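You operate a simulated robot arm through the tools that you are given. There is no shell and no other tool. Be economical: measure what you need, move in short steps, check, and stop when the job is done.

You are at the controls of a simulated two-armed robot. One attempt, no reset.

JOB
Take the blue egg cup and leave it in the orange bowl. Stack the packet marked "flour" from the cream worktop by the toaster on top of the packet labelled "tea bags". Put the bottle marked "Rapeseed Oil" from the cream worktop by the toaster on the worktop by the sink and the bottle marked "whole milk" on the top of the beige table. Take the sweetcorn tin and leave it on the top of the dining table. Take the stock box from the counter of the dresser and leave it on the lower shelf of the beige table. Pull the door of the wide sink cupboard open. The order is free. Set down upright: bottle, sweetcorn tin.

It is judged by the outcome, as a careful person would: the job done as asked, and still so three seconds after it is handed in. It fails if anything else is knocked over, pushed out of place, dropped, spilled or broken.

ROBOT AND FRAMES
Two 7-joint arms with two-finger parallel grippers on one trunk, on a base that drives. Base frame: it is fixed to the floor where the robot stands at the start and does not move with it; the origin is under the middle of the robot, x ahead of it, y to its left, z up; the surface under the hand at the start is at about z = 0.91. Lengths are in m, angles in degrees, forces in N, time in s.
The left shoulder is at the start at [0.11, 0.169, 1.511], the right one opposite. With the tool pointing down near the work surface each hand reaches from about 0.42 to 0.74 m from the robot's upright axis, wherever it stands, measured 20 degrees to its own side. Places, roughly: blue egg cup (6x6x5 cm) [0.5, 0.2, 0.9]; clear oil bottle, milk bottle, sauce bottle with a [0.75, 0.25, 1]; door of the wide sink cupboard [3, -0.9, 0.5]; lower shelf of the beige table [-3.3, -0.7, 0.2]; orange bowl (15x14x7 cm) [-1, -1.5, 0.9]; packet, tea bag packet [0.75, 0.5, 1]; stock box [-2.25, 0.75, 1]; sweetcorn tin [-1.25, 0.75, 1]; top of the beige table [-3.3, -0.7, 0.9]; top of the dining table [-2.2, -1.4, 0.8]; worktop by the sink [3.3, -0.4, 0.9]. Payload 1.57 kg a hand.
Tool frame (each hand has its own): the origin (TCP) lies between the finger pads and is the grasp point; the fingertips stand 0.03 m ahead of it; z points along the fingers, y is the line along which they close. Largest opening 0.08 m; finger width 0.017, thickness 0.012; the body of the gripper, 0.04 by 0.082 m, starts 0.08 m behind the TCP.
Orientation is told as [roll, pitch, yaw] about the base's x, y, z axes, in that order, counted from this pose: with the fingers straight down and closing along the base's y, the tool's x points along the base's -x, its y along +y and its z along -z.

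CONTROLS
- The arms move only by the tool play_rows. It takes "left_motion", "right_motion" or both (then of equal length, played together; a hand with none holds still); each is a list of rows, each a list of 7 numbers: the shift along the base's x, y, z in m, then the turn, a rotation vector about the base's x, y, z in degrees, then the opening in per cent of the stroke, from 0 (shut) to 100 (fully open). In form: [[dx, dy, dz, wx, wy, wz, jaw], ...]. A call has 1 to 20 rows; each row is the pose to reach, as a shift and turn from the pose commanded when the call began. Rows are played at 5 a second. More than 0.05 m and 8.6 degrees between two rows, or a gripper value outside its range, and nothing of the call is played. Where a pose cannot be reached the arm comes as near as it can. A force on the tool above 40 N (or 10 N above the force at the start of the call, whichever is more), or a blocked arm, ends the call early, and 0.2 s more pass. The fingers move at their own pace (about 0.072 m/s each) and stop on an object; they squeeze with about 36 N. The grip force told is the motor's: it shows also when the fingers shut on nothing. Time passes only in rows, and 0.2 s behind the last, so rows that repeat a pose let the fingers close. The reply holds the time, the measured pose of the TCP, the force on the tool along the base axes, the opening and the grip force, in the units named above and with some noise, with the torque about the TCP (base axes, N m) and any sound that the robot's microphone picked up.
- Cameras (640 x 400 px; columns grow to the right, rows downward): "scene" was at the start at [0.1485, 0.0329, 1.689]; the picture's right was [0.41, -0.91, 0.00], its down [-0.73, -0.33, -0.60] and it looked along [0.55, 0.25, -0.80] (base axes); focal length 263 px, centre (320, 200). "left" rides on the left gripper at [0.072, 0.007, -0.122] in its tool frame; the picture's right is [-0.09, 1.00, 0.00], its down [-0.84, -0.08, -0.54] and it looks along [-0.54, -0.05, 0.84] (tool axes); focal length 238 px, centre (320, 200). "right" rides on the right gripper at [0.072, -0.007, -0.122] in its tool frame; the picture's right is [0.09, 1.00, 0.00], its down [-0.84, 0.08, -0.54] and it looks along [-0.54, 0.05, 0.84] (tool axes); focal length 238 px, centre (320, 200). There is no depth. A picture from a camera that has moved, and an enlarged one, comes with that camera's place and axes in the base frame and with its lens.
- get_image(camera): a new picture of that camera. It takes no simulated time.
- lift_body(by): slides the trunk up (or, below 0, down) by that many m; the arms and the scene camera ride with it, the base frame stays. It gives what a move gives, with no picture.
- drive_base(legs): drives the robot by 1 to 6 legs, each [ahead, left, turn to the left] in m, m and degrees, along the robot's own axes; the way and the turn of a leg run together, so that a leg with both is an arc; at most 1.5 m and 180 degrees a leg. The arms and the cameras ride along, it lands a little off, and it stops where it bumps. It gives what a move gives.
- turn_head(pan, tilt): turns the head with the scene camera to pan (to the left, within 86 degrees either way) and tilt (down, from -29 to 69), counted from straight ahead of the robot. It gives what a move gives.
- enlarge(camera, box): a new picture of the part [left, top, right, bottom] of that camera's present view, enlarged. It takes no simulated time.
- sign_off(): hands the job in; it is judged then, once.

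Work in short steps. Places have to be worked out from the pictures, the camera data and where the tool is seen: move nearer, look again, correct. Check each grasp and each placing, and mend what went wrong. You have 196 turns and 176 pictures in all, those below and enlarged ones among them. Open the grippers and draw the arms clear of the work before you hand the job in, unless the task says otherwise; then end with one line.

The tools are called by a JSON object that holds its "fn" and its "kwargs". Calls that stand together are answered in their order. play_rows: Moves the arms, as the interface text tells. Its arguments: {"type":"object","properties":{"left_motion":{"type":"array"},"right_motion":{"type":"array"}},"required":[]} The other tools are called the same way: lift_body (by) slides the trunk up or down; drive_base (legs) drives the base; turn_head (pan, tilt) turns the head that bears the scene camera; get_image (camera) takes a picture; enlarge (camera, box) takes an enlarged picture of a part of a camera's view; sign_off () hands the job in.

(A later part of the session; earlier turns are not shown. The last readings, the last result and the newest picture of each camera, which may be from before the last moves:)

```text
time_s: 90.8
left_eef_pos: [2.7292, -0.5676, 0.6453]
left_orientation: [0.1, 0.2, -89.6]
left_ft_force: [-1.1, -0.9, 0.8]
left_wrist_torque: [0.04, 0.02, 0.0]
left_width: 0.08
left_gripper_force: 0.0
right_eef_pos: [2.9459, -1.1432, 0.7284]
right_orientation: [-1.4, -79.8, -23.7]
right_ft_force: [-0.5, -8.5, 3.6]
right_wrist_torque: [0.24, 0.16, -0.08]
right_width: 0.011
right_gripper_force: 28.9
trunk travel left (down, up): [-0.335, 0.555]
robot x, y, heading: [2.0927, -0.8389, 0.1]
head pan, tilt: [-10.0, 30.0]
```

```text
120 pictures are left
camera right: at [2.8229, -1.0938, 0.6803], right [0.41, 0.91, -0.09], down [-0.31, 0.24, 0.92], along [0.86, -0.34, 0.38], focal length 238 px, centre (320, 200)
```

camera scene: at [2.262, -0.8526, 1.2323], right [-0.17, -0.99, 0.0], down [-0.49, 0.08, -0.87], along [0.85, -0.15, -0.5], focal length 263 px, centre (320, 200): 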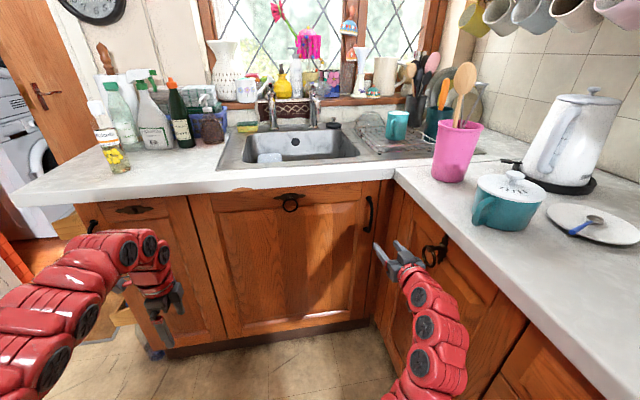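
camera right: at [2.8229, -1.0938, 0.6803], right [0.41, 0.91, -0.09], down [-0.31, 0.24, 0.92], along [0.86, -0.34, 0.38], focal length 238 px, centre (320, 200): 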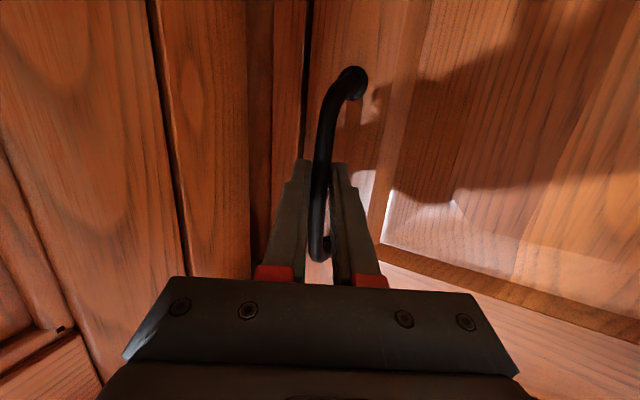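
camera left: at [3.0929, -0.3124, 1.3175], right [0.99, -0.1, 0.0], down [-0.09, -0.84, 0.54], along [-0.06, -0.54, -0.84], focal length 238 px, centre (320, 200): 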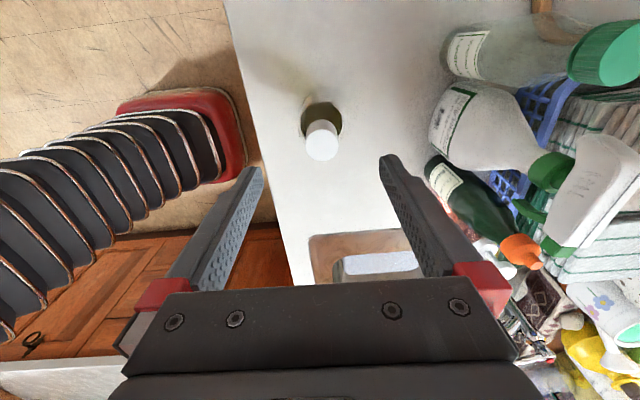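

The bar is gripped (0.011 m). Pull along the door's arc to ~15°, turning the hand with it.

{"fn": "play_rows", "kwargs": {"right_motion": [[-0.0125, 0.001, 0, 0, 0, -1.25, 0], [-0.0245, 0.0025, 0, 0, 0, -2.5, 0], [-0.037, 0.004, 0, 0, 0, -3.75, 0], [-0.049, 0.006, 0, 0, 0, -5, 0], [-0.073, 0.0105, 0, 0, 0, -7.5, 0], [-0.097, 0.016, 0, 0, 0, -10, 0], [-0.1205, 0.023, 0, 0, 0, -12.5, 0], [-0.144, 0.031, 0, 0, 0, -15, 0]]}}

{"fn": "get_image", "kwargs": {"camera": "scene"}}

```text
time_s: 92.6
left_eef_pos: [2.729, -0.5683, 0.6456]
left_orientation: [0.2, 0.2, -89.6]
left_ft_force: [0.9, -0.7, 0.2]
left_wrist_torque: [-0.02, 0.04, 0.01]
left_width: 0.08
left_gripper_force: 0.0
right_eef_pos: [2.8029, -1.1122, 0.7304]
right_orientation: [-1.2, -79.6, -39.0]
right_ft_force: [-9.1, -25.2, -0.9]
right_wrist_torque: [0.14, 0.07, -0.01]
right_width: 0.0117
right_gripper_force: 29.0
trunk travel left (down, up): [-0.335, 0.555]
robot x, y, heading: [2.0902, -0.8418, 0.2]
head pan, tilt: [-10.0, 30.0]
```

```text
119 pictures are left
camera scene: at [2.2597, -0.8548, 1.2324], right [-0.17, -0.99, 0.0], down [-0.49, 0.09, -0.87], along [0.85, -0.15, -0.5], focal length 263 px, centre (320, 200)
```

scene: 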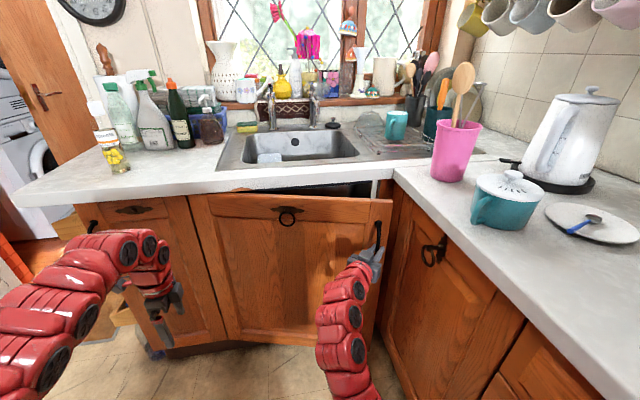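

The door is moving. It presses slightly to -y, so I relax y and go on to ~25°, while moving the left hand out of the door's swing.

{"fn": "play_rows", "kwargs": {"right_motion": [[0.0, -0.006, 0, 0, 0, 0, 0], [-0.015, -0.003, 0, 0, 0, -1.7, 0], [-0.03, 0.002, 0, 0, 0, -3.4, 0], [-0.046, 0.008, 0, 0, 0, -5, 0], [-0.06, 0.015, 0, 0, 0, -6.7, 0], [-0.075, 0.022, 0, 0, 0, -8.4, 0], [-0.089, 0.029, 0, 0, 0, -10, 0]], "left_motion": [[0.0, 0.03, 0, 0, 0, 0, 100], [0, 0.06, 0, 0, 0, 0, 100], [0, 0.09, 0, 0, 0, 0, 100], [0, 0.12, 0, 0, 0, 0, 100], [0, 0.15, 0, 0, 0, 0, 100], [0, 0.18, 0, 0, 0, 0, 100], [-0.02, 0.2, 0, 0, 0, 0, 100]]}}

{"fn": "get_image", "kwargs": {"camera": "scene"}}

```text
time_s: 94.2
left_eef_pos: [2.7192, -0.3742, 0.6478]
left_orientation: [0.2, 0.3, -89.4]
left_ft_force: [0.1, -0.4, -0.3]
left_wrist_torque: [0.03, 0.0, -0.01]
left_width: 0.08
left_gripper_force: 0.0
right_eef_pos: [2.724, -1.0801, 0.7277]
right_orientation: [-0.3, -79.9, -47.7]
right_ft_force: [5.1, 9.1, 1.6]
right_wrist_torque: [0.34, 0.24, 0.22]
right_width: 0.0115
right_gripper_force: 29.4
trunk travel left (down, up): [-0.335, 0.555]
robot x, y, heading: [2.0928, -0.835, 0.7]
head pan, tilt: [-10.0, 30.0]
stopped in row 7 (right hand): the force on the tool passed its limit at 45 N (the readings are from after the stop); the commanded pose is now the measured one
```

```text
118 pictures are left
camera scene: at [2.261, -0.8509, 1.2322], right [-0.17, -0.99, 0.0], down [-0.49, 0.08, -0.87], along [0.85, -0.14, -0.5], focal length 263 px, centre (320, 200)
```

scene: 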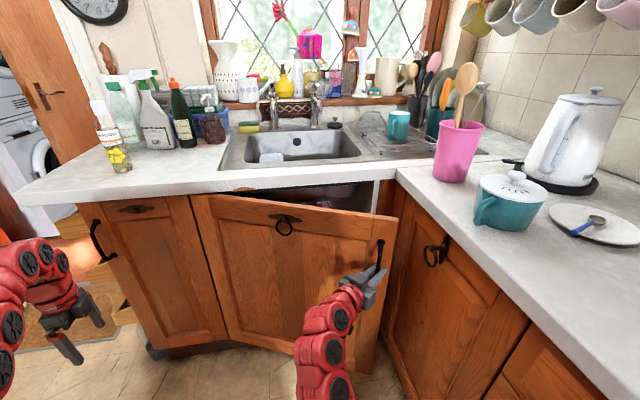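

Door is ~24° open. I release the handle, back the hand away, then I'll hook the door from behind its top edge and swing it further.

{"fn": "play_rows", "kwargs": {"right_motion": [[0, 0, 0, 0, 0, 0, 50], [0, 0, 0, 0, 0, 0, 80], [-0.02, 0.022, 0, 0, 0, 0, 80], [-0.045, 0.05, 0, 0, 0, 0, 80], [-0.067, 0.08, 0.0, 0, 0, 0, 60], [-0.08, 0.1, 0.02, 0, 0, 0, 30], [-0.09, 0.11, 0.05, 0, 0, 8, 0]]}}

{"fn": "lift_body", "kwargs": {"by": 0.3}}

{"fn": "get_image", "kwargs": {"camera": "scene"}}

```text
time_s: 95.8
left_eef_pos: [2.7188, -0.3741, 0.6471]
left_orientation: [0.2, 0.2, -89.4]
left_ft_force: [-0.9, 0.4, 0.1]
left_wrist_torque: [-0.01, 0.01, 0.03]
left_width: 0.08
left_gripper_force: 0.0
right_eef_pos: [2.6309, -0.9712, 0.7808]
right_orientation: [-0.6, -79.8, -39.6]
right_ft_force: [0.7, 0.4, 0.2]
right_wrist_torque: [0.01, -0.02, 0.02]
right_width: 0.0
right_gripper_force: 17.8
trunk travel left (down, up): [-0.335, 0.555]
robot x, y, heading: [2.093, -0.8388, 0.6]
head pan, tilt: [-10.0, 30.0]
```

```text
time_s: 98.8
left_eef_pos: [2.7196, -0.3747, 0.9475]
left_orientation: [0.2, 0.1, -89.4]
left_ft_force: [-0.2, -0.8, -0.1]
left_wrist_torque: [0.0, -0.01, -0.01]
left_width: 0.0801
left_gripper_force: 0.1
right_eef_pos: [2.6309, -0.9712, 1.0806]
right_orientation: [-0.7, -79.8, -39.6]
right_ft_force: [0.6, -0.2, -0.2]
right_wrist_torque: [0.03, -0.04, -0.03]
right_width: 0.0003
right_gripper_force: 21.2
trunk travel left (down, up): [-0.635, 0.255]
robot x, y, heading: [2.0904, -0.8352, 0.5]
head pan, tilt: [-10.0, 30.0]
```

```text
117 pictures are left
camera scene: at [2.261, -0.8506, 1.5323], right [-0.17, -0.99, 0.0], down [-0.49, 0.08, -0.87], along [0.85, -0.14, -0.5], focal length 263 px, centre (320, 200)
```

scene: 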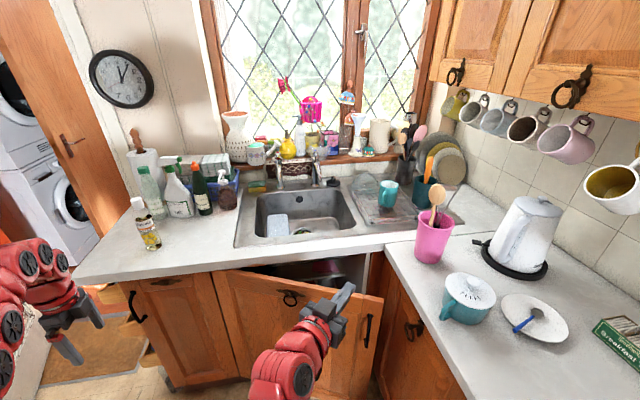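

Rotate the right hand to point down over 10 rows while staying above the door.

{"fn": "play_rows", "kwargs": {"right_motion": [[0, 0, 0, 5.1, 6.2, 0, 0], [0, 0, 0, 10.2, 12.4, 0, 0], [0, 0, 0, 15.3, 18.6, 0, 0], [0, 0, 0, 20.4, 24.8, 0, 0], [0.0, 0, 0, 25.5, 31, 0, 0], [0.02, 0, 0, 30.6, 37.2, 0, 0], [0.05, 0, -0.0, 35.7, 43.4, 0, 0], [0.08, 0, -0.02, 40.8, 49.6, 0, 0], [0.11, -0.02, -0.04, 45.9, 55.8, 0, 0], [0.14, -0.04, -0.06, 51, 61.5, 0, 0], [0.17, -0.05, -0.08, 51, 61.5, 0, 0], [0.2, -0.06, -0.1, 51, 61.5, 0, 0]]}}

{"fn": "turn_head", "kwargs": {"pan": -15, "tilt": 50}}

{"fn": "get_image", "kwargs": {"camera": "scene"}}

{"fn": "get_image", "kwargs": {"camera": "right"}}

```text
time_s: 101.4
left_eef_pos: [2.7208, -0.3731, 0.946]
left_orientation: [0.0, 0.1, -89.3]
left_ft_force: [0.8, -0.2, 0.4]
left_wrist_torque: [-0.02, -0.01, 0.06]
left_width: 0.08
left_gripper_force: 0.0
right_eef_pos: [2.6476, -1.0645, 0.9601]
right_orientation: [3.2, -17.7, -38.2]
right_ft_force: [1.0, 0.0, 0.8]
right_wrist_torque: [-0.03, 0.08, -0.05]
right_width: 0.0
right_gripper_force: 21.6
right hand out of reach, approached as far as the arm can: row 7, 8, 9, 10, 11, 12
trunk travel left (down, up): [-0.635, 0.255]
robot x, y, heading: [2.0931, -0.8354, 0.6]
head pan, tilt: [-10.0, 30.0]
```

```text
time_s: 102.2
left_eef_pos: [2.7178, -0.3748, 0.9465]
left_orientation: [0.2, 0.1, -89.4]
left_ft_force: [-0.2, 0.3, 0.1]
left_wrist_torque: [0.02, 0.0, 0.01]
left_width: 0.0799
left_gripper_force: 0.1
right_eef_pos: [2.6459, -1.0659, 0.9605]
right_orientation: [3.4, -17.4, -38.4]
right_ft_force: [0.4, -0.9, -0.7]
right_wrist_torque: [-0.03, -0.03, 0.03]
right_width: 0.0
right_gripper_force: 20.7
trunk travel left (down, up): [-0.635, 0.255]
robot x, y, heading: [2.0919, -0.8382, 0.4]
head pan, tilt: [-15.0, 50.0]
```

```text
116 pictures are left
camera scene: at [2.2457, -0.8556, 1.503], right [-0.25, -0.97, 0.0], down [-0.74, 0.19, -0.64], along [0.62, -0.16, -0.77], focal length 263 px, centre (320, 200)
```

scene: 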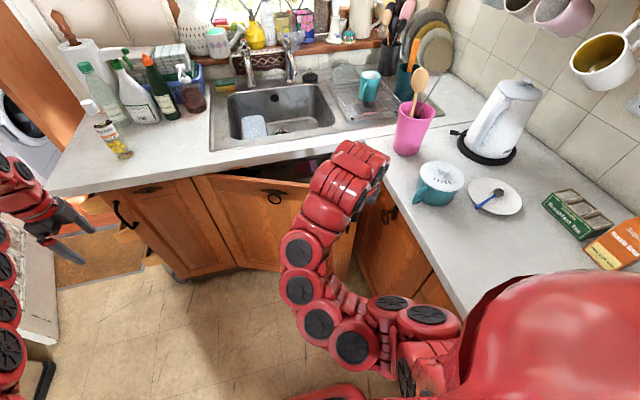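

```text
115 pictures are left
camera right: at [2.5547, -1.0117, 1.0544], right [0.53, 0.84, 0.03], down [0.53, -0.36, 0.77], along [0.66, -0.4, -0.64], focal length 238 px, centre (320, 200)
```

right: 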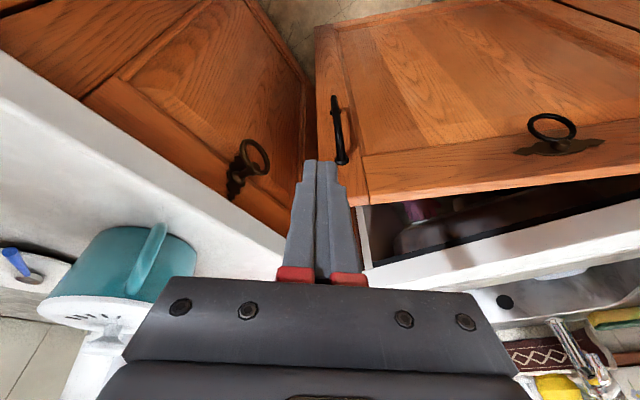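

The right hand points down-forward (18° tilt), good enough as a hook; the arm can't extend more in this posture so I'll use the base. First I pull the left hand back so it will not touch the worktop.

{"fn": "play_rows", "kwargs": {"left_motion": [[-0.03, 0.03, 0, 0, 0, 0, 100], [-0.06, 0.06, 0, 0, 0, 0, 100], [-0.09, 0.09, 0, 0, 0, 0, 100], [-0.12, 0.12, 0, 0, 0, 0, 100], [-0.15, 0.15, 0, 0, 0, 0, 100], [-0.18, 0.17, 0, 0, 0, 0, 100], [-0.21, 0.19, 0, 0, 0, 0, 100]]}}

```text
time_s: 103.8
left_eef_pos: [2.5097, -0.1822, 0.9462]
left_orientation: [0.2, 0.2, -89.3]
left_ft_force: [0.0, 0.6, 0.5]
left_wrist_torque: [-0.03, 0.01, 0.03]
left_width: 0.0803
left_gripper_force: 0.0
right_eef_pos: [2.6479, -1.0639, 0.9606]
right_orientation: [3.4, -17.7, -38.2]
right_ft_force: [0.3, -0.1, -0.3]
right_wrist_torque: [-0.02, 0.01, 0.0]
right_width: 0.0
right_gripper_force: 21.4
trunk travel left (down, up): [-0.635, 0.255]
robot x, y, heading: [2.0902, -0.8404, 0.5]
head pan, tilt: [-15.0, 50.0]
```

Now drive so the right fingertip is over the gap behind the door (≈[2.88,-1.04]) and check before lowering.

{"fn": "drive_base", "kwargs": {"legs": [[0.225, 0.03, 0]]}}

{"fn": "get_image", "kwargs": {"camera": "scene"}}

{"fn": "get_image", "kwargs": {"camera": "right"}}

```text
time_s: 105.5
left_eef_pos: [2.7332, -0.1492, 0.9463]
left_orientation: [0.1, 0.3, -89.2]
left_ft_force: [-0.1, -0.1, -0.1]
left_wrist_torque: [0.03, 0.02, 0.03]
left_width: 0.08
left_gripper_force: 0.1
right_eef_pos: [2.873, -1.0311, 0.9605]
right_orientation: [3.4, -17.7, -38.1]
right_ft_force: [-0.6, 0.5, 0.6]
right_wrist_torque: [0.0, -0.02, 0.02]
right_width: 0.0
right_gripper_force: 21.3
trunk travel left (down, up): [-0.635, 0.255]
robot x, y, heading: [2.3166, -0.809, 0.6]
head pan, tilt: [-15.0, 50.0]
```

```text
114 pictures are left
camera scene: at [2.4714, -0.8222, 1.5028], right [-0.25, -0.97, 0.0], down [-0.74, 0.19, -0.64], along [0.62, -0.16, -0.77], focal length 263 px, centre (320, 200)
```

scene: 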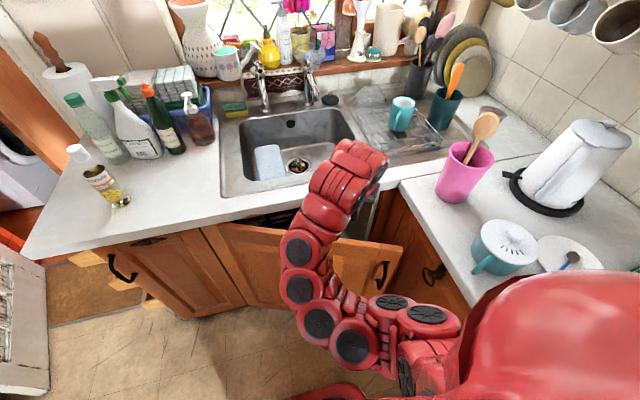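

```text
113 pictures are left
camera right: at [2.7822, -0.977, 1.0549], right [0.53, 0.85, 0.03], down [0.53, -0.35, 0.77], along [0.67, -0.4, -0.63], focal length 238 px, centre (320, 200)
```

right: 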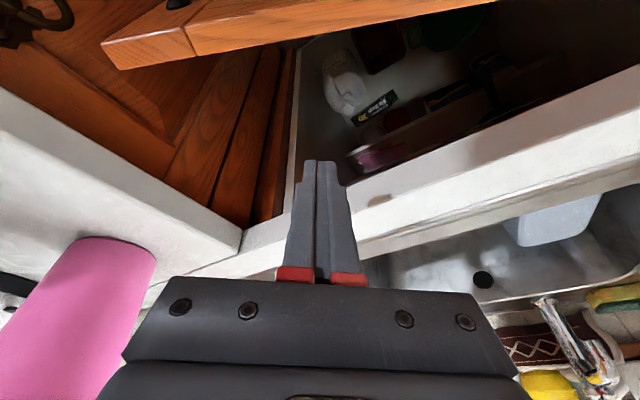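

The fingertip is over the gap between the door and the worktop edge. Lower the trunk 0.12 m.

{"fn": "lift_body", "kwargs": {"by": -0.12}}

{"fn": "get_image", "kwargs": {"camera": "right"}}

{"fn": "get_image", "kwargs": {"camera": "scene"}}

```text
time_s: 107.0
left_eef_pos: [2.7334, -0.1501, 0.8263]
left_orientation: [0.2, 0.2, -89.1]
left_ft_force: [0.2, 0.4, -0.8]
left_wrist_torque: [-0.03, 0.07, 0.0]
left_width: 0.0803
left_gripper_force: 0.2
right_eef_pos: [2.8738, -1.032, 0.8406]
right_orientation: [3.5, -17.6, -38.1]
right_ft_force: [0.4, 0.0, 0.4]
right_wrist_torque: [0.02, 0.01, -0.03]
right_width: 0.0001
right_gripper_force: 21.1
trunk travel left (down, up): [-0.515, 0.375]
robot x, y, heading: [2.3145, -0.8069, 0.4]
head pan, tilt: [-15.0, 50.0]
```

```text
112 pictures are left
camera right: at [2.7818, -0.977, 0.9351], right [0.53, 0.85, 0.03], down [0.53, -0.35, 0.77], along [0.67, -0.4, -0.63], focal length 238 px, centre (320, 200)
```

right: 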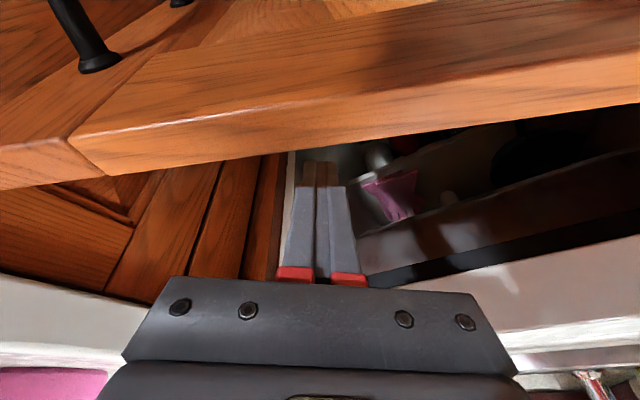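

```text
111 pictures are left
camera scene: at [2.4708, -0.8223, 1.3829], right [-0.25, -0.97, 0.0], down [-0.74, 0.19, -0.64], along [0.62, -0.16, -0.77], focal length 263 px, centre (320, 200)
```

scene: 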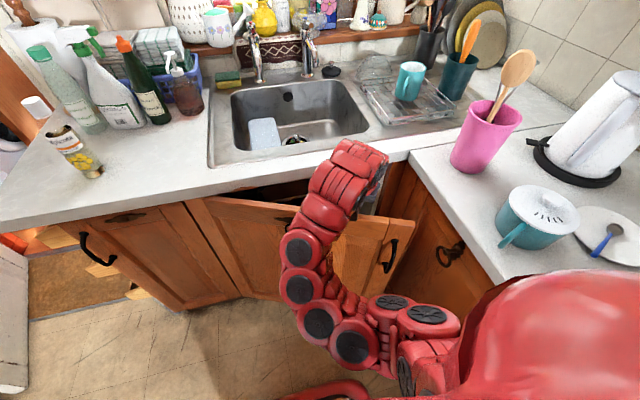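

Fingers are behind the door. Before sliding left, I check what is left of the robot (white door).

{"fn": "turn_head", "kwargs": {"pan": 55, "tilt": 35}}

{"fn": "get_image", "kwargs": {"camera": "scene"}}

```text
time_s: 108.4
left_eef_pos: [2.7326, -0.1492, 0.8274]
left_orientation: [0.2, 0.2, -89.2]
left_ft_force: [-0.5, -0.9, 0.2]
left_wrist_torque: [0.01, -0.03, 0.01]
left_width: 0.0801
left_gripper_force: 0.0
right_eef_pos: [2.8724, -1.0313, 0.8402]
right_orientation: [3.4, -17.7, -38.0]
right_ft_force: [-0.1, 0.4, 1.1]
right_wrist_torque: [-0.03, 0.0, 0.0]
right_width: 0.0001
right_gripper_force: 21.2
trunk travel left (down, up): [-0.515, 0.375]
robot x, y, heading: [2.3184, -0.8105, 0.5]
head pan, tilt: [55.0, 35.0]
```

```text
110 pictures are left
camera scene: at [2.4461, -0.7304, 1.4046], right [0.82, -0.57, 0.0], down [-0.32, -0.47, -0.82], along [0.46, 0.68, -0.57], focal length 263 px, centre (320, 200)
```

scene: 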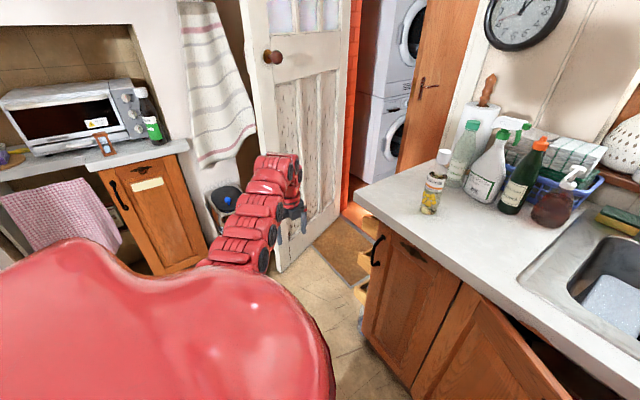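

The white door is at y≈0.4, so there is room. Drive back-left, swinging the door with the fingers.

{"fn": "drive_base", "kwargs": {"legs": [[-0.15, 0.06, 0]]}}

{"fn": "turn_head", "kwargs": {"pan": -15, "tilt": 50}}

{"fn": "get_image", "kwargs": {"camera": "scene"}}

{"fn": "get_image", "kwargs": {"camera": "right"}}

```text
time_s: 109.9
left_eef_pos: [2.5819, -0.0911, 0.8256]
left_orientation: [0.2, 0.2, -89.2]
left_ft_force: [-0.3, 0.4, 1.2]
left_wrist_torque: [0.0, 0.0, 0.0]
left_width: 0.08
left_gripper_force: 0.1
right_eef_pos: [2.7235, -0.9727, 0.8416]
right_orientation: [3.5, -17.7, -38.1]
right_ft_force: [0.4, -0.2, -0.5]
right_wrist_torque: [-0.06, 0.0, 0.03]
right_width: 0.0001
right_gripper_force: 21.2
trunk travel left (down, up): [-0.515, 0.375]
robot x, y, heading: [2.1668, -0.7491, 0.5]
head pan, tilt: [55.0, 35.0]
```

```text
time_s: 111.3
left_eef_pos: [2.5827, -0.0923, 0.8261]
left_orientation: [0.2, 0.2, -89.1]
left_ft_force: [0.4, 1.5, -0.3]
left_wrist_torque: [-0.02, -0.01, -0.01]
left_width: 0.0802
left_gripper_force: 0.1
right_eef_pos: [2.7238, -0.9728, 0.8402]
right_orientation: [3.6, -17.6, -38.1]
right_ft_force: [-0.9, -0.2, 0.4]
right_wrist_torque: [-0.01, -0.01, -0.01]
right_width: 0.0
right_gripper_force: 21.5
trunk travel left (down, up): [-0.515, 0.375]
robot x, y, heading: [2.1656, -0.7487, 0.7]
head pan, tilt: [-15.0, 50.0]
```

```text
109 pictures are left
camera scene: at [2.3217, -0.7651, 1.3829], right [-0.25, -0.97, 0.0], down [-0.74, 0.19, -0.64], along [0.62, -0.16, -0.77], focal length 263 px, centre (320, 200)
```

scene: 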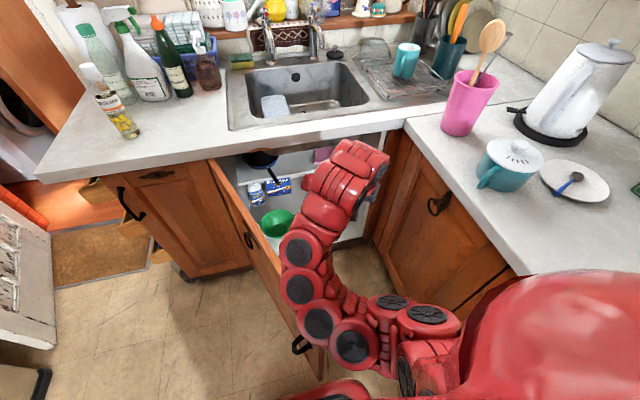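

```text
108 pictures are left
camera right: at [2.633, -0.9194, 0.9351], right [0.53, 0.85, 0.03], down [0.53, -0.35, 0.77], along [0.67, -0.39, -0.63], focal length 238 px, centre (320, 200)
```

right: 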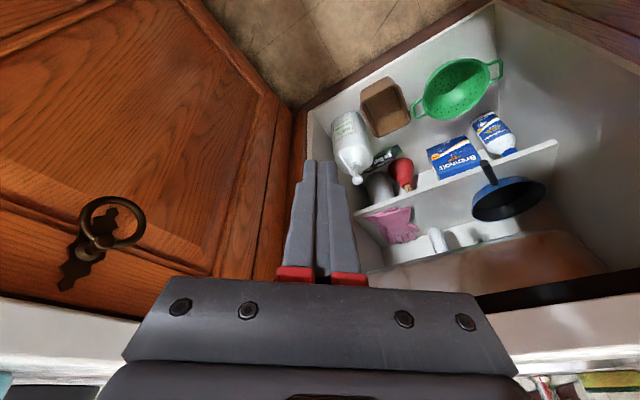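

The door swung wide open (~65°). Raise the trunk so the arm clears the door, then drive straight back.

{"fn": "lift_body", "kwargs": {"by": 0.37}}

{"fn": "drive_base", "kwargs": {"legs": [[-0.6, 0.0, 0]]}}

{"fn": "get_image", "kwargs": {"camera": "scene"}}

```text
time_s: 114.8
left_eef_pos: [2.583, -0.0918, 1.1961]
left_orientation: [0.2, 0.2, -89.2]
left_ft_force: [0.8, -0.4, -0.1]
left_wrist_torque: [0.01, 0.02, 0.01]
left_width: 0.0801
left_gripper_force: 0.0
right_eef_pos: [2.724, -0.9749, 1.2093]
right_orientation: [3.4, -17.7, -38.0]
right_ft_force: [-0.3, -0.7, 0.1]
right_wrist_torque: [0.0, 0.0, 0.05]
right_width: 0.0
right_gripper_force: 20.9
trunk travel left (down, up): [-0.885, 0.005]
robot x, y, heading: [2.1673, -0.7472, 0.8]
head pan, tilt: [-15.0, 50.0]
```

```text
time_s: 118.2
left_eef_pos: [1.9914, -0.1002, 1.1967]
left_orientation: [0.1, 0.2, -89.6]
left_ft_force: [0.2, -0.2, 0.0]
left_wrist_torque: [0.05, 0.02, -0.04]
left_width: 0.0799
left_gripper_force: 0.1
right_eef_pos: [2.126, -0.9819, 1.2108]
right_orientation: [3.4, -17.6, -38.4]
right_ft_force: [-0.4, 0.6, 0.7]
right_wrist_torque: [0.01, -0.03, 0.04]
right_width: 0.0
right_gripper_force: 21.6
trunk travel left (down, up): [-0.885, 0.005]
robot x, y, heading: [1.5661, -0.751, 0.3]
head pan, tilt: [-15.0, 50.0]
```

```text
107 pictures are left
camera scene: at [1.7256, -0.7716, 1.7528], right [-0.25, -0.97, 0.0], down [-0.74, 0.19, -0.64], along [0.62, -0.16, -0.77], focal length 263 px, centre (320, 200)
```

scene: 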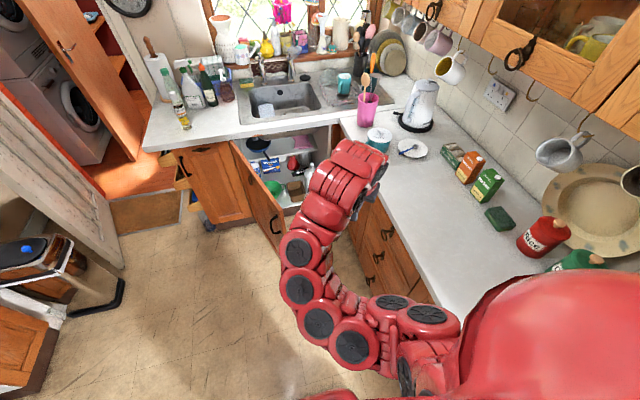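

Door stays open. Now I restore the right arm: bring the hand vertical and extend forward to unfold the elbow.

{"fn": "play_rows", "kwargs": {"right_motion": [[0.02, 0, 0.0, 3.5, 4.5, 0, 0], [0.04, 0.02, 0.0, 7.4, 9.3, 0, 0], [0.06, 0.04, 0.0, 11.1, 14, 0, 0], [0.09, 0.06, 0.0, 11.1, 14, 0, 0], [0.11, 0.08, 0.0, 11.1, 14, 0, 0]]}}

{"fn": "get_image", "kwargs": {"camera": "scene"}}

```text
time_s: 119.6
left_eef_pos: [1.9935, -0.1009, 1.1956]
left_orientation: [0.1, 0.3, -89.4]
left_ft_force: [1.0, 0.3, 0.1]
left_wrist_torque: [-0.03, 0.04, -0.02]
left_width: 0.0802
left_gripper_force: 0.0
right_eef_pos: [2.2479, -0.9665, 1.2179]
right_orientation: [18.4, -17.5, -40.6]
right_ft_force: [0.0, -0.5, 0.7]
right_wrist_torque: [-0.02, 0.0, -0.01]
right_width: 0.0
right_gripper_force: 20.9
right hand out of reach, approached as far as the arm can: row 1, 2, 3, 4, 5
trunk travel left (down, up): [-0.885, 0.005]
robot x, y, heading: [1.5678, -0.7563, 0.4]
head pan, tilt: [-15.0, 50.0]
stopped in row 5 (right hand): the arm was blocked; the commanded pose is now the measured one
```

```text
106 pictures are left
camera scene: at [1.7298, -0.7729, 1.7523], right [-0.25, -0.97, 0.0], down [-0.74, 0.19, -0.64], along [0.62, -0.16, -0.77], focal length 263 px, centre (320, 200)
```

scene: 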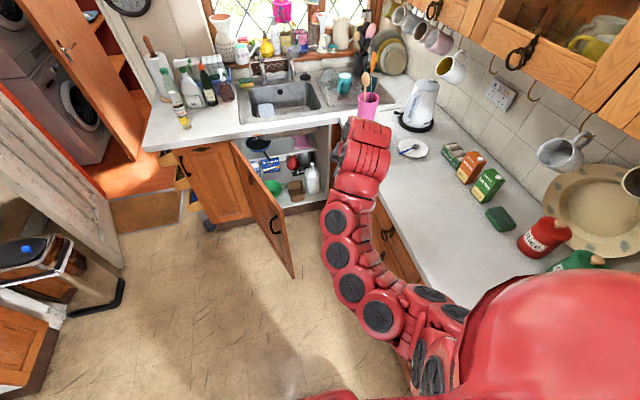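

The arm is folded elbow-down at a joint limit. I unfold it by pointing the hand forward and stretching it up/ahead.

{"fn": "play_rows", "kwargs": {"right_motion": [[0.01, 0.01, 0.02, -6, -5, 0, 0], [0.03, 0.03, 0.04, -12, -10, 0, 0], [0.05, 0.05, 0.06, -18, -15, 0, 0], [0.07, 0.07, 0.08, -24, -21, 0, 0], [0.09, 0.09, 0.1, -28, -28, 0, 0], [0.11, 0.11, 0.12, -32, -35, 0, 0], [0.13, 0.13, 0.14, -36, -42, 0, 0]]}}

{"fn": "get_image", "kwargs": {"camera": "scene"}}

```text
time_s: 121.2
left_eef_pos: [1.9894, -0.1001, 1.1962]
left_orientation: [0.1, 0.2, -89.4]
left_ft_force: [-0.2, -0.2, 0.2]
left_wrist_torque: [-0.02, 0.04, 0.0]
left_width: 0.0799
left_gripper_force: 0.0
right_eef_pos: [2.3734, -0.8373, 1.36]
right_orientation: [18.3, -73.1, -40.4]
right_ft_force: [-0.5, -0.6, 0.2]
right_wrist_torque: [-0.03, 0.02, -0.04]
right_width: 0.0
right_gripper_force: 21.2
trunk travel left (down, up): [-0.885, 0.005]
robot x, y, heading: [1.5686, -0.7558, 0.3]
head pan, tilt: [-15.0, 50.0]
```

```text
105 pictures are left
camera scene: at [1.7253, -0.7706, 1.7528], right [-0.25, -0.97, 0.0], down [-0.74, 0.19, -0.64], along [0.62, -0.16, -0.77], focal length 263 px, centre (320, 200)
```

scene: 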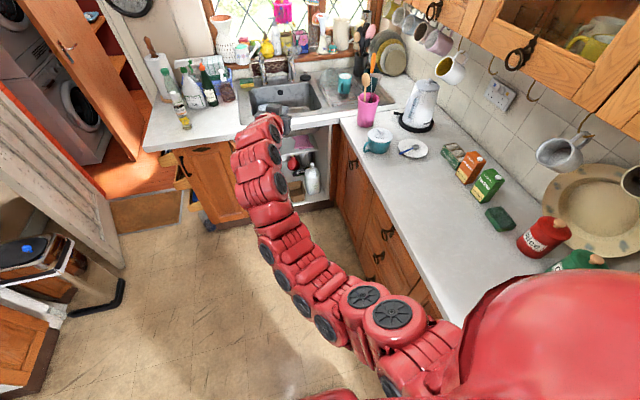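

The arm unfolds well. Extend further ahead, then I'll tip the hand down.

{"fn": "play_rows", "kwargs": {"right_motion": [[0.04, 0.0, 0.02, 0, 0, 0, 0], [0.08, 0.0, 0.04, 0, 0, 0, 0], [0.12, 0.0, 0.06, 0, 0, 0, 0], [0.16, 0.0, 0.08, 0, 0, 0, 0], [0.2, 0.0, 0.1, 0, 0, 0, 0]]}}

{"fn": "play_rows", "kwargs": {"right_motion": [[0, 0, 0, 5, 6.4, 0, 0], [0, 0, 0, 10, 12.8, 0, 0], [0, 0, 0, 15, 19.2, 0, 0], [0, 0, 0, 20, 25.6, 0, 0], [0, 0, 0, 25, 32, 0, 0], [0, 0, 0, 30, 38.4, 0, 0], [0, 0, 0, 35, 44.8, 0, 0]]}}

{"fn": "get_image", "kwargs": {"camera": "scene"}}

```text
time_s: 122.4
left_eef_pos: [1.9909, -0.1004, 1.1957]
left_orientation: [0.1, 0.2, -89.3]
left_ft_force: [0.1, 0.4, 0.0]
left_wrist_torque: [0.01, 0.02, 0.01]
left_width: 0.0799
left_gripper_force: 0.3
right_eef_pos: [2.4917, -0.835, 1.4195]
right_orientation: [18.1, -73.0, -40.2]
right_ft_force: [-0.3, -0.6, 0.2]
right_wrist_torque: [0.03, 0.01, -0.01]
right_width: 0.0001
right_gripper_force: 21.0
right hand out of reach, approached as far as the arm can: row 4, 5
trunk travel left (down, up): [-0.885, 0.005]
robot x, y, heading: [1.5673, -0.7576, 0.3]
head pan, tilt: [-15.0, 50.0]
```

```text
time_s: 124.2
left_eef_pos: [1.988, -0.1005, 1.1972]
left_orientation: [0.2, 0.3, -89.3]
left_ft_force: [-0.3, 0.1, -0.3]
left_wrist_torque: [0.0, -0.01, 0.0]
left_width: 0.0803
left_gripper_force: 0.1
right_eef_pos: [2.3729, -0.8864, 1.2787]
right_orientation: [11.6, -22.1, -36.9]
right_ft_force: [-0.2, -0.2, 0.5]
right_wrist_torque: [-0.03, 0.01, -0.04]
right_width: 0.0002
right_gripper_force: 21.1
right hand out of reach, approached as far as the arm can: row 1, 2, 3, 4, 5, 6, 7
trunk travel left (down, up): [-0.885, 0.005]
robot x, y, heading: [1.5691, -0.7531, 0.5]
head pan, tilt: [-15.0, 50.0]
stopped in row 7 (right hand): the arm was blocked; the commanded pose is now the measured one
```

```text
104 pictures are left
camera scene: at [1.7233, -0.7726, 1.753], right [-0.25, -0.97, 0.0], down [-0.74, 0.19, -0.64], along [0.62, -0.16, -0.77], focal length 263 px, centre (320, 200)
```

scene: 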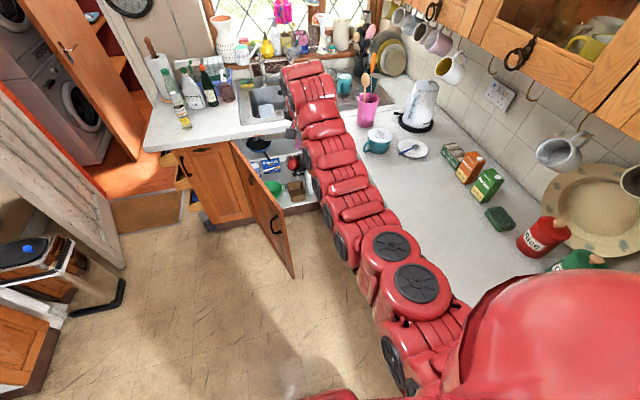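

The arm is now nearly straight. Bring the hand to vertical with a slight retraction and see whether the elbow goes the right way.

{"fn": "play_rows", "kwargs": {"right_motion": [[-0.02, 0.01, 0, 1, 6, 0, 0], [-0.04, 0.02, 0, 2, 12, 0, 0], [-0.06, 0.03, 0, 2.8, 18, 0, 0], [-0.08, 0.04, 0, 3.5, 24.4, 0, 0], [-0.1, 0.05, 0, 3.5, 24.4, 0, 0]]}}

{"fn": "play_rows", "kwargs": {"right_motion": [[0, 0.01, 0, 0, 0, 7.5, 0], [0, 0.02, 0, 0, 0, 15, 0], [0, 0.03, 0, 0, 0, 22.5, 0], [0, 0.04, 0, 0, 0, 30, 0], [0, 0.05, 0, 0, 0, 37, 0]]}}

{"fn": "get_image", "kwargs": {"camera": "scene"}}

```text
time_s: 125.4
left_eef_pos: [1.986, -0.1002, 1.1972]
left_orientation: [0.2, 0.3, -89.3]
left_ft_force: [-0.3, 0.6, 0.5]
left_wrist_torque: [0.03, -0.03, 0.02]
left_width: 0.08
left_gripper_force: 0.0
right_eef_pos: [2.273, -0.8386, 1.282]
right_orientation: [0.2, -0.3, -34.7]
right_ft_force: [-0.5, 0.4, -0.4]
right_wrist_torque: [-0.04, -0.04, 0.03]
right_width: 0.0
right_gripper_force: 21.4
right hand out of reach, approached as far as the arm can: row 4
trunk travel left (down, up): [-0.885, 0.005]
robot x, y, heading: [1.5701, -0.755, 0.4]
head pan, tilt: [-15.0, 50.0]
```

```text
time_s: 126.6
left_eef_pos: [1.9878, -0.0986, 1.1958]
left_orientation: [0.2, 0.2, -89.4]
left_ft_force: [0.5, -0.3, 0.0]
left_wrist_torque: [-0.01, 0.02, 0.02]
left_width: 0.0799
left_gripper_force: 0.0
right_eef_pos: [2.2736, -0.785, 1.2806]
right_orientation: [0.0, -0.2, 2.6]
right_ft_force: [0.2, -0.7, -0.4]
right_wrist_torque: [0.0, 0.01, 0.0]
right_width: 0.0001
right_gripper_force: 21.1
trunk travel left (down, up): [-0.885, 0.005]
robot x, y, heading: [1.5718, -0.7561, 0.3]
head pan, tilt: [-15.0, 50.0]
```

```text
103 pictures are left
camera scene: at [1.724, -0.7705, 1.7529], right [-0.25, -0.97, 0.0], down [-0.74, 0.19, -0.64], along [0.62, -0.16, -0.77], focal length 263 px, centre (320, 200)
```

scene: 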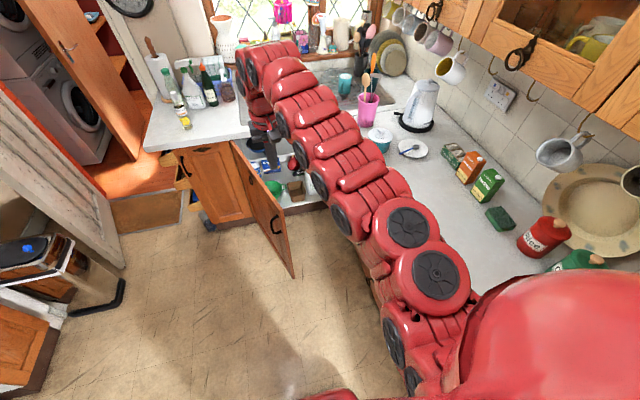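

Right arm is restored to its elbow-up posture. Pull the left hand in front of the robot (it would hit the fridge side otherwise), then drive back.

{"fn": "play_rows", "kwargs": {"left_motion": [[0.03, -0.03, 0, 0, 0, 0, 100], [0.06, -0.06, 0, 0, 0, 0, 100], [0.09, -0.09, 0, 0, 0, 0, 100], [0.12, -0.12, 0, 0, 0, 0, 100], [0.15, -0.15, 0, 0, 0, 0, 100], [0.18, -0.19, 0, 0, 0, 0, 100], [0.2, -0.23, 0, 0, 0, 0, 100], [0.21, -0.27, 0, 0, 0, 0, 100], [0.22, -0.31, 0, 0, 0, 0, 100], [0.23, -0.35, 0, 0, 0, 0, 100]]}}

{"fn": "drive_base", "kwargs": {"legs": [[-0.95, 0.03, 0], [-0.95, 0.0, 0]]}}

```text
time_s: 128.8
left_eef_pos: [2.2194, -0.4525, 1.1944]
left_orientation: [0.1, 0.3, -89.3]
left_ft_force: [-0.8, 0.1, 0.5]
left_wrist_torque: [-0.02, 0.0, 0.0]
left_width: 0.0801
left_gripper_force: 0.0
right_eef_pos: [2.2744, -0.7851, 1.2794]
right_orientation: [0.1, -0.3, 2.4]
right_ft_force: [-1.2, 0.6, 0.0]
right_wrist_torque: [0.02, -0.01, 0.01]
right_width: 0.0001
right_gripper_force: 21.8
trunk travel left (down, up): [-0.885, 0.005]
robot x, y, heading: [1.5663, -0.7543, 0.3]
head pan, tilt: [-15.0, 50.0]
```

```text
time_s: 138.2
left_eef_pos: [0.3442, -0.4396, 1.1942]
left_orientation: [0.1, 0.2, -89.8]
left_ft_force: [-1.0, 0.5, 0.1]
left_wrist_torque: [0.0, -0.01, -0.04]
left_width: 0.0801
left_gripper_force: 0.1
right_eef_pos: [0.3979, -0.7728, 1.2798]
right_orientation: [0.1, -0.2, 2.1]
right_ft_force: [0.4, -0.5, 0.0]
right_wrist_torque: [0.01, 0.01, -0.01]
right_width: 0.0
right_gripper_force: 20.8
trunk travel left (down, up): [-0.885, 0.005]
robot x, y, heading: [-0.3049, -0.7397, 0.3]
head pan, tilt: [-15.0, 50.0]
```

Drive left in front of the worktop, then forward to a position where the left hand can reach the milk bottle.

{"fn": "drive_base", "kwargs": {"legs": [[0, 0.79, 0], [0.34, 0, 0]]}}

{"fn": "turn_head", "kwargs": {"pan": 25, "tilt": 50}}

{"fn": "get_image", "kwargs": {"camera": "scene"}}

```text
time_s: 144.3
left_eef_pos: [0.6713, 0.3683, 1.1955]
left_orientation: [0.2, 0.2, -88.7]
left_ft_force: [-0.5, 0.6, 0.1]
left_wrist_torque: [0.01, -0.04, -0.01]
left_width: 0.0802
left_gripper_force: 0.1
right_eef_pos: [0.73, 0.0349, 1.2822]
right_orientation: [0.1, -0.3, 3.0]
right_ft_force: [0.3, 0.4, 1.1]
right_wrist_torque: [-0.03, -0.03, 0.03]
right_width: 0.0002
right_gripper_force: 21.3
trunk travel left (down, up): [-0.885, 0.005]
robot x, y, heading: [0.0302, 0.0574, 1.3]
head pan, tilt: [-15.0, 50.0]
```

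```text
time_s: 145.4
left_eef_pos: [0.6716, 0.3692, 1.195]
left_orientation: [0.3, 0.2, -88.7]
left_ft_force: [-0.3, 0.5, 0.5]
left_wrist_torque: [-0.01, -0.04, 0.01]
left_width: 0.0801
left_gripper_force: 0.1
right_eef_pos: [0.7314, 0.0348, 1.2805]
right_orientation: [0.1, -0.4, 3.2]
right_ft_force: [0.6, -0.5, 0.6]
right_wrist_torque: [0.01, 0.0, 0.0]
right_width: 0.0
right_gripper_force: 21.5
trunk travel left (down, up): [-0.885, 0.005]
robot x, y, heading: [0.0272, 0.0571, 0.9]
head pan, tilt: [25.0, 50.0]
```

```text
102 pictures are left
camera scene: at [0.1761, 0.095, 1.7529], right [0.44, -0.9, 0.0], down [-0.69, -0.34, -0.64], along [0.58, 0.28, -0.77], focal length 263 px, centre (320, 200)
```

scene: 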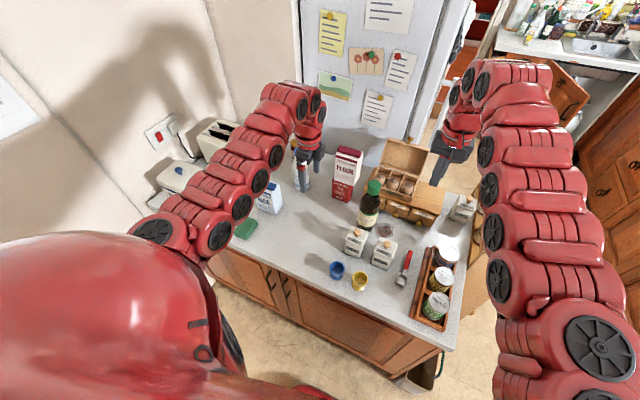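

Shift the left hand to y≈0.50 and up a bit, then drive 0.12 m ahead to hover over the milk.

{"fn": "play_rows", "kwargs": {"left_motion": [[0.0, 0.03, 0.02, 0, 0, -0.5, 100], [0, 0.06, 0.035, 0, 0, -0.9, 100], [0, 0.1, 0.035, 0, 0, -0.9, 100], [0.01, 0.133, 0.035, 0, 0, -0.9, 100]]}}

{"fn": "drive_base", "kwargs": {"legs": [[0.12, 0, -1]]}}

{"fn": "get_image", "kwargs": {"camera": "left"}}

```text
time_s: 146.4
left_eef_pos: [0.6806, 0.5029, 1.2303]
left_orientation: [0.0, 0.0, -89.5]
left_ft_force: [0.2, 0.1, -0.3]
left_wrist_torque: [-0.04, 0.01, -0.01]
left_width: 0.08
left_gripper_force: 0.1
right_eef_pos: [0.7328, 0.0365, 1.278]
right_orientation: [0.1, -0.2, 3.1]
right_ft_force: [-0.1, 0.5, -0.1]
right_wrist_torque: [0.0, 0.02, -0.03]
right_width: 0.0
right_gripper_force: 21.3
trunk travel left (down, up): [-0.885, 0.005]
robot x, y, heading: [0.0257, 0.0565, 1.0]
head pan, tilt: [25.0, 50.0]
```

```text
time_s: 147.6
left_eef_pos: [0.8086, 0.4909, 1.2312]
left_orientation: [0.2, 0.2, -90.6]
left_ft_force: [-0.2, 0.7, 0.5]
left_wrist_torque: [-0.01, -0.02, 0.02]
left_width: 0.0799
left_gripper_force: 0.1
right_eef_pos: [0.8508, 0.0251, 1.282]
right_orientation: [0.2, -0.3, 2.0]
right_ft_force: [-0.5, 0.4, 0.3]
right_wrist_torque: [0.0, -0.01, 0.02]
right_width: 0.0
right_gripper_force: 21.7
trunk travel left (down, up): [-0.885, 0.005]
robot x, y, heading: [0.1469, 0.0584, -0.1]
head pan, tilt: [25.0, 50.0]
```

```text
101 pictures are left
camera left: at [0.8143, 0.5619, 1.3536], right [0.99, -0.1, 0.0], down [-0.09, -0.84, 0.54], along [-0.05, -0.54, -0.84], focal length 238 px, centre (320, 200)
```

left: 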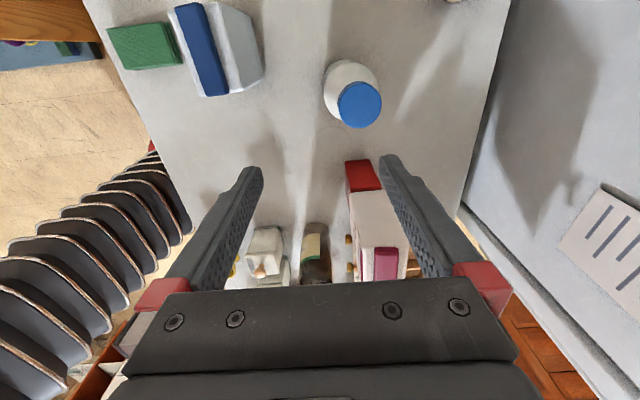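

Milk cap centre ≈[0.848, 0.513], cap top ≈1.13. Move over it, and descend so the pads hold the cylindrical cap (TCP ≈1.113).

{"fn": "play_rows", "kwargs": {"left_motion": [[0.02, 0.011, 0, 0, 0, 0, 100], [0.039, 0.022, 0, 0, 0, 0, 100], [0.039, 0.022, -0.03, 0, 0, 0, 100], [0.039, 0.022, -0.06, 0, 0, 0, 100], [0.039, 0.022, -0.06, 0, 0, 0, 100]]}}

{"fn": "get_image", "kwargs": {"camera": "left"}}

```text
time_s: 148.8
left_eef_pos: [0.8177, 0.4937, 1.2021]
left_orientation: [0.2, 0.2, -90.5]
left_ft_force: [0.2, 0.3, 0.2]
left_wrist_torque: [-0.01, -0.02, 0.0]
left_width: 0.0799
left_gripper_force: 0.2
left hand out of reach, approached as far as the arm can: row 1, 2, 3, 4, 5
right_eef_pos: [0.8506, 0.025, 1.2813]
right_orientation: [0.1, -0.4, 2.1]
right_ft_force: [0.1, -0.7, 0.8]
right_wrist_torque: [-0.01, -0.01, -0.02]
right_width: 0.0003
right_gripper_force: 21.3
trunk travel left (down, up): [-0.885, 0.005]
robot x, y, heading: [0.1506, 0.0584, 0.3]
head pan, tilt: [25.0, 50.0]
```

```text
100 pictures are left
camera left: at [0.8243, 0.5645, 1.3233], right [0.99, -0.1, 0.0], down [-0.09, -0.84, 0.54], along [-0.05, -0.54, -0.84], focal length 238 px, centre (320, 200)
```

left: 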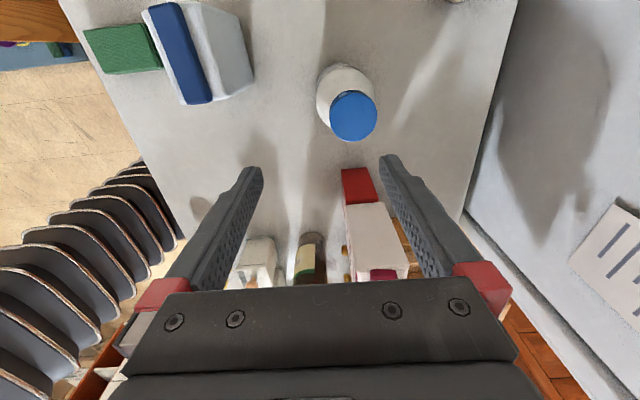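

Slightly out of reach; shift the base by 3 cm ahead and 2 cm left.

{"fn": "drive_base", "kwargs": {"legs": [[0.03, 0.02, 0]]}}

{"fn": "get_image", "kwargs": {"camera": "left"}}

```text
time_s: 149.7
left_eef_pos: [0.8416, 0.5078, 1.2056]
left_orientation: [0.4, 0.4, -90.6]
left_ft_force: [-0.2, 0.0, 0.2]
left_wrist_torque: [-0.02, -0.05, -0.01]
left_width: 0.08
left_gripper_force: 0.2
right_eef_pos: [0.8746, 0.0402, 1.2841]
right_orientation: [0.3, -0.5, 2.1]
right_ft_force: [-0.8, -1.4, 0.4]
right_wrist_torque: [0.05, -0.04, 0.0]
right_width: 0.0
right_gripper_force: 20.9
trunk travel left (down, up): [-0.885, 0.005]
robot x, y, heading: [0.1768, 0.0754, 0.2]
head pan, tilt: [25.0, 50.0]
```

```text
99 pictures are left
camera left: at [0.8486, 0.5787, 1.3281], right [0.99, -0.1, 0.01], down [-0.09, -0.84, 0.54], along [-0.05, -0.53, -0.84], focal length 238 px, centre (320, 200)
```

left: 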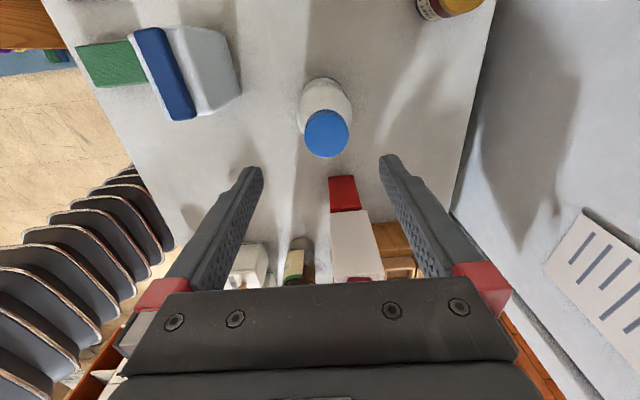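

Cap at [0.849, 0.518]. Small shift and descend to TCP ≈1.113, then check.

{"fn": "play_rows", "kwargs": {"left_motion": [[0.004, 0.009, -0.03, 0, 0, 0, 100], [0.004, 0.009, -0.06, 0, 0, 0, 100], [0.004, 0.009, -0.09, 0, 0, 0, 100], [0.004, 0.009, -0.09, 0, 0, 0, 100]]}}

{"fn": "get_image", "kwargs": {"camera": "left"}}

{"fn": "enlarge", "kwargs": {"camera": "scene", "box": [200, 80, 400, 230]}}

```text
time_s: 150.7
left_eef_pos: [0.8433, 0.5145, 1.1204]
left_orientation: [0.2, 0.2, -90.5]
left_ft_force: [0.9, 0.4, -0.1]
left_wrist_torque: [0.0, 0.04, -0.02]
left_width: 0.0803
left_gripper_force: 0.0
left hand out of reach, approached as far as the arm can: row 1, 2, 3, 4
right_eef_pos: [0.8817, 0.0445, 1.2792]
right_orientation: [0.1, -0.1, 2.0]
right_ft_force: [-0.7, -0.6, -0.1]
right_wrist_torque: [0.0, -0.03, -0.03]
right_width: 0.0002
right_gripper_force: 21.2
trunk travel left (down, up): [-0.885, 0.005]
robot x, y, heading: [0.1752, 0.0786, 0.2]
head pan, tilt: [25.0, 50.0]
```

```text
98 pictures are left
camera left: at [0.8495, 0.585, 1.2423], right [0.99, -0.1, 0.0], down [-0.09, -0.84, 0.54], along [-0.05, -0.54, -0.84], focal length 238 px, centre (320, 200)
```

left: 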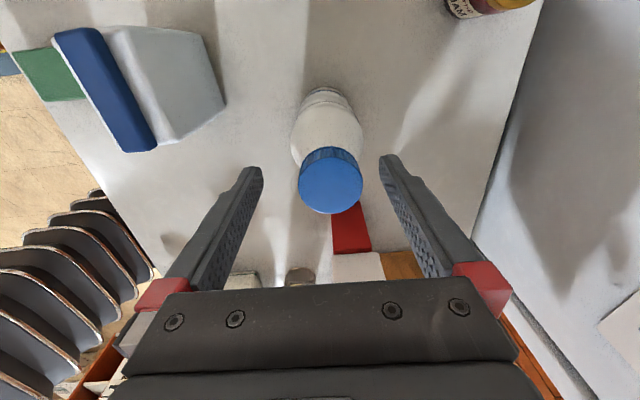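

```text
2.67 times, centred on (300, 155) of scene
camera zoom: at [0.3274, 0.114, 1.7528], right [0.42, -0.91, 0.0], down [-0.69, -0.33, -0.64], along [0.58, 0.27, -0.77], focal length 701 px, centre (373, 320)
```

zoom: 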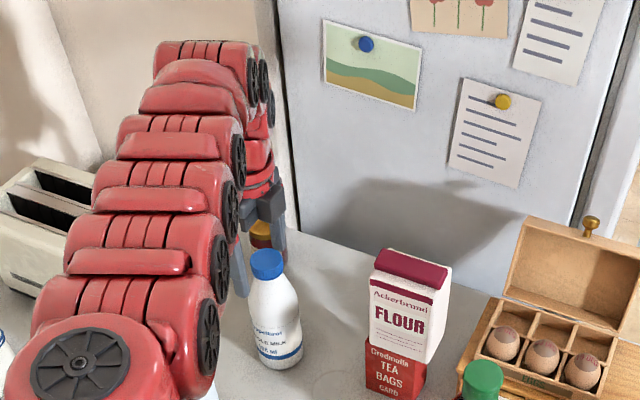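

Triangulating, the cap top is at z≈1.11 and [0.852, 0.514]. I drive 1.5 cm further ahead to have reach margin, then adjust down.

{"fn": "drive_base", "kwargs": {"legs": [[0.02, 0.01, 0]]}}

{"fn": "play_rows", "kwargs": {"left_motion": [[0, 0, 0, 0, 0, 0, 100]]}}

```text
time_s: 151.5
left_eef_pos: [0.8578, 0.5213, 1.1249]
left_orientation: [0.4, 0.4, -90.6]
left_ft_force: [-1.7, 0.1, 0.7]
left_wrist_torque: [0.04, -0.08, 0.05]
left_width: 0.08
left_gripper_force: 0.1
right_eef_pos: [0.8951, 0.0507, 1.2844]
right_orientation: [0.2, -0.4, 1.9]
right_ft_force: [-0.5, -1.4, 0.0]
right_wrist_torque: [0.04, -0.06, 0.01]
right_width: 0.0001
right_gripper_force: 21.4
trunk travel left (down, up): [-0.885, 0.005]
robot x, y, heading: [0.1973, 0.0856, 0.2]
head pan, tilt: [25.0, 50.0]
```

```text
time_s: 151.9
left_eef_pos: [0.8634, 0.523, 1.1191]
left_orientation: [0.0, 0.2, -90.6]
left_ft_force: [0.0, -1.0, 0.7]
left_wrist_torque: [-0.01, 0.03, 0.01]
left_width: 0.0802
left_gripper_force: 0.0
right_eef_pos: [0.9029, 0.0544, 1.2794]
right_orientation: [0.2, -0.2, 2.0]
right_ft_force: [0.9, 0.5, -0.2]
right_wrist_torque: [-0.01, 0.01, 0.04]
right_width: 0.0
right_gripper_force: 21.5
trunk travel left (down, up): [-0.885, 0.005]
robot x, y, heading: [0.1985, 0.0877, 0.5]
head pan, tilt: [25.0, 50.0]
```

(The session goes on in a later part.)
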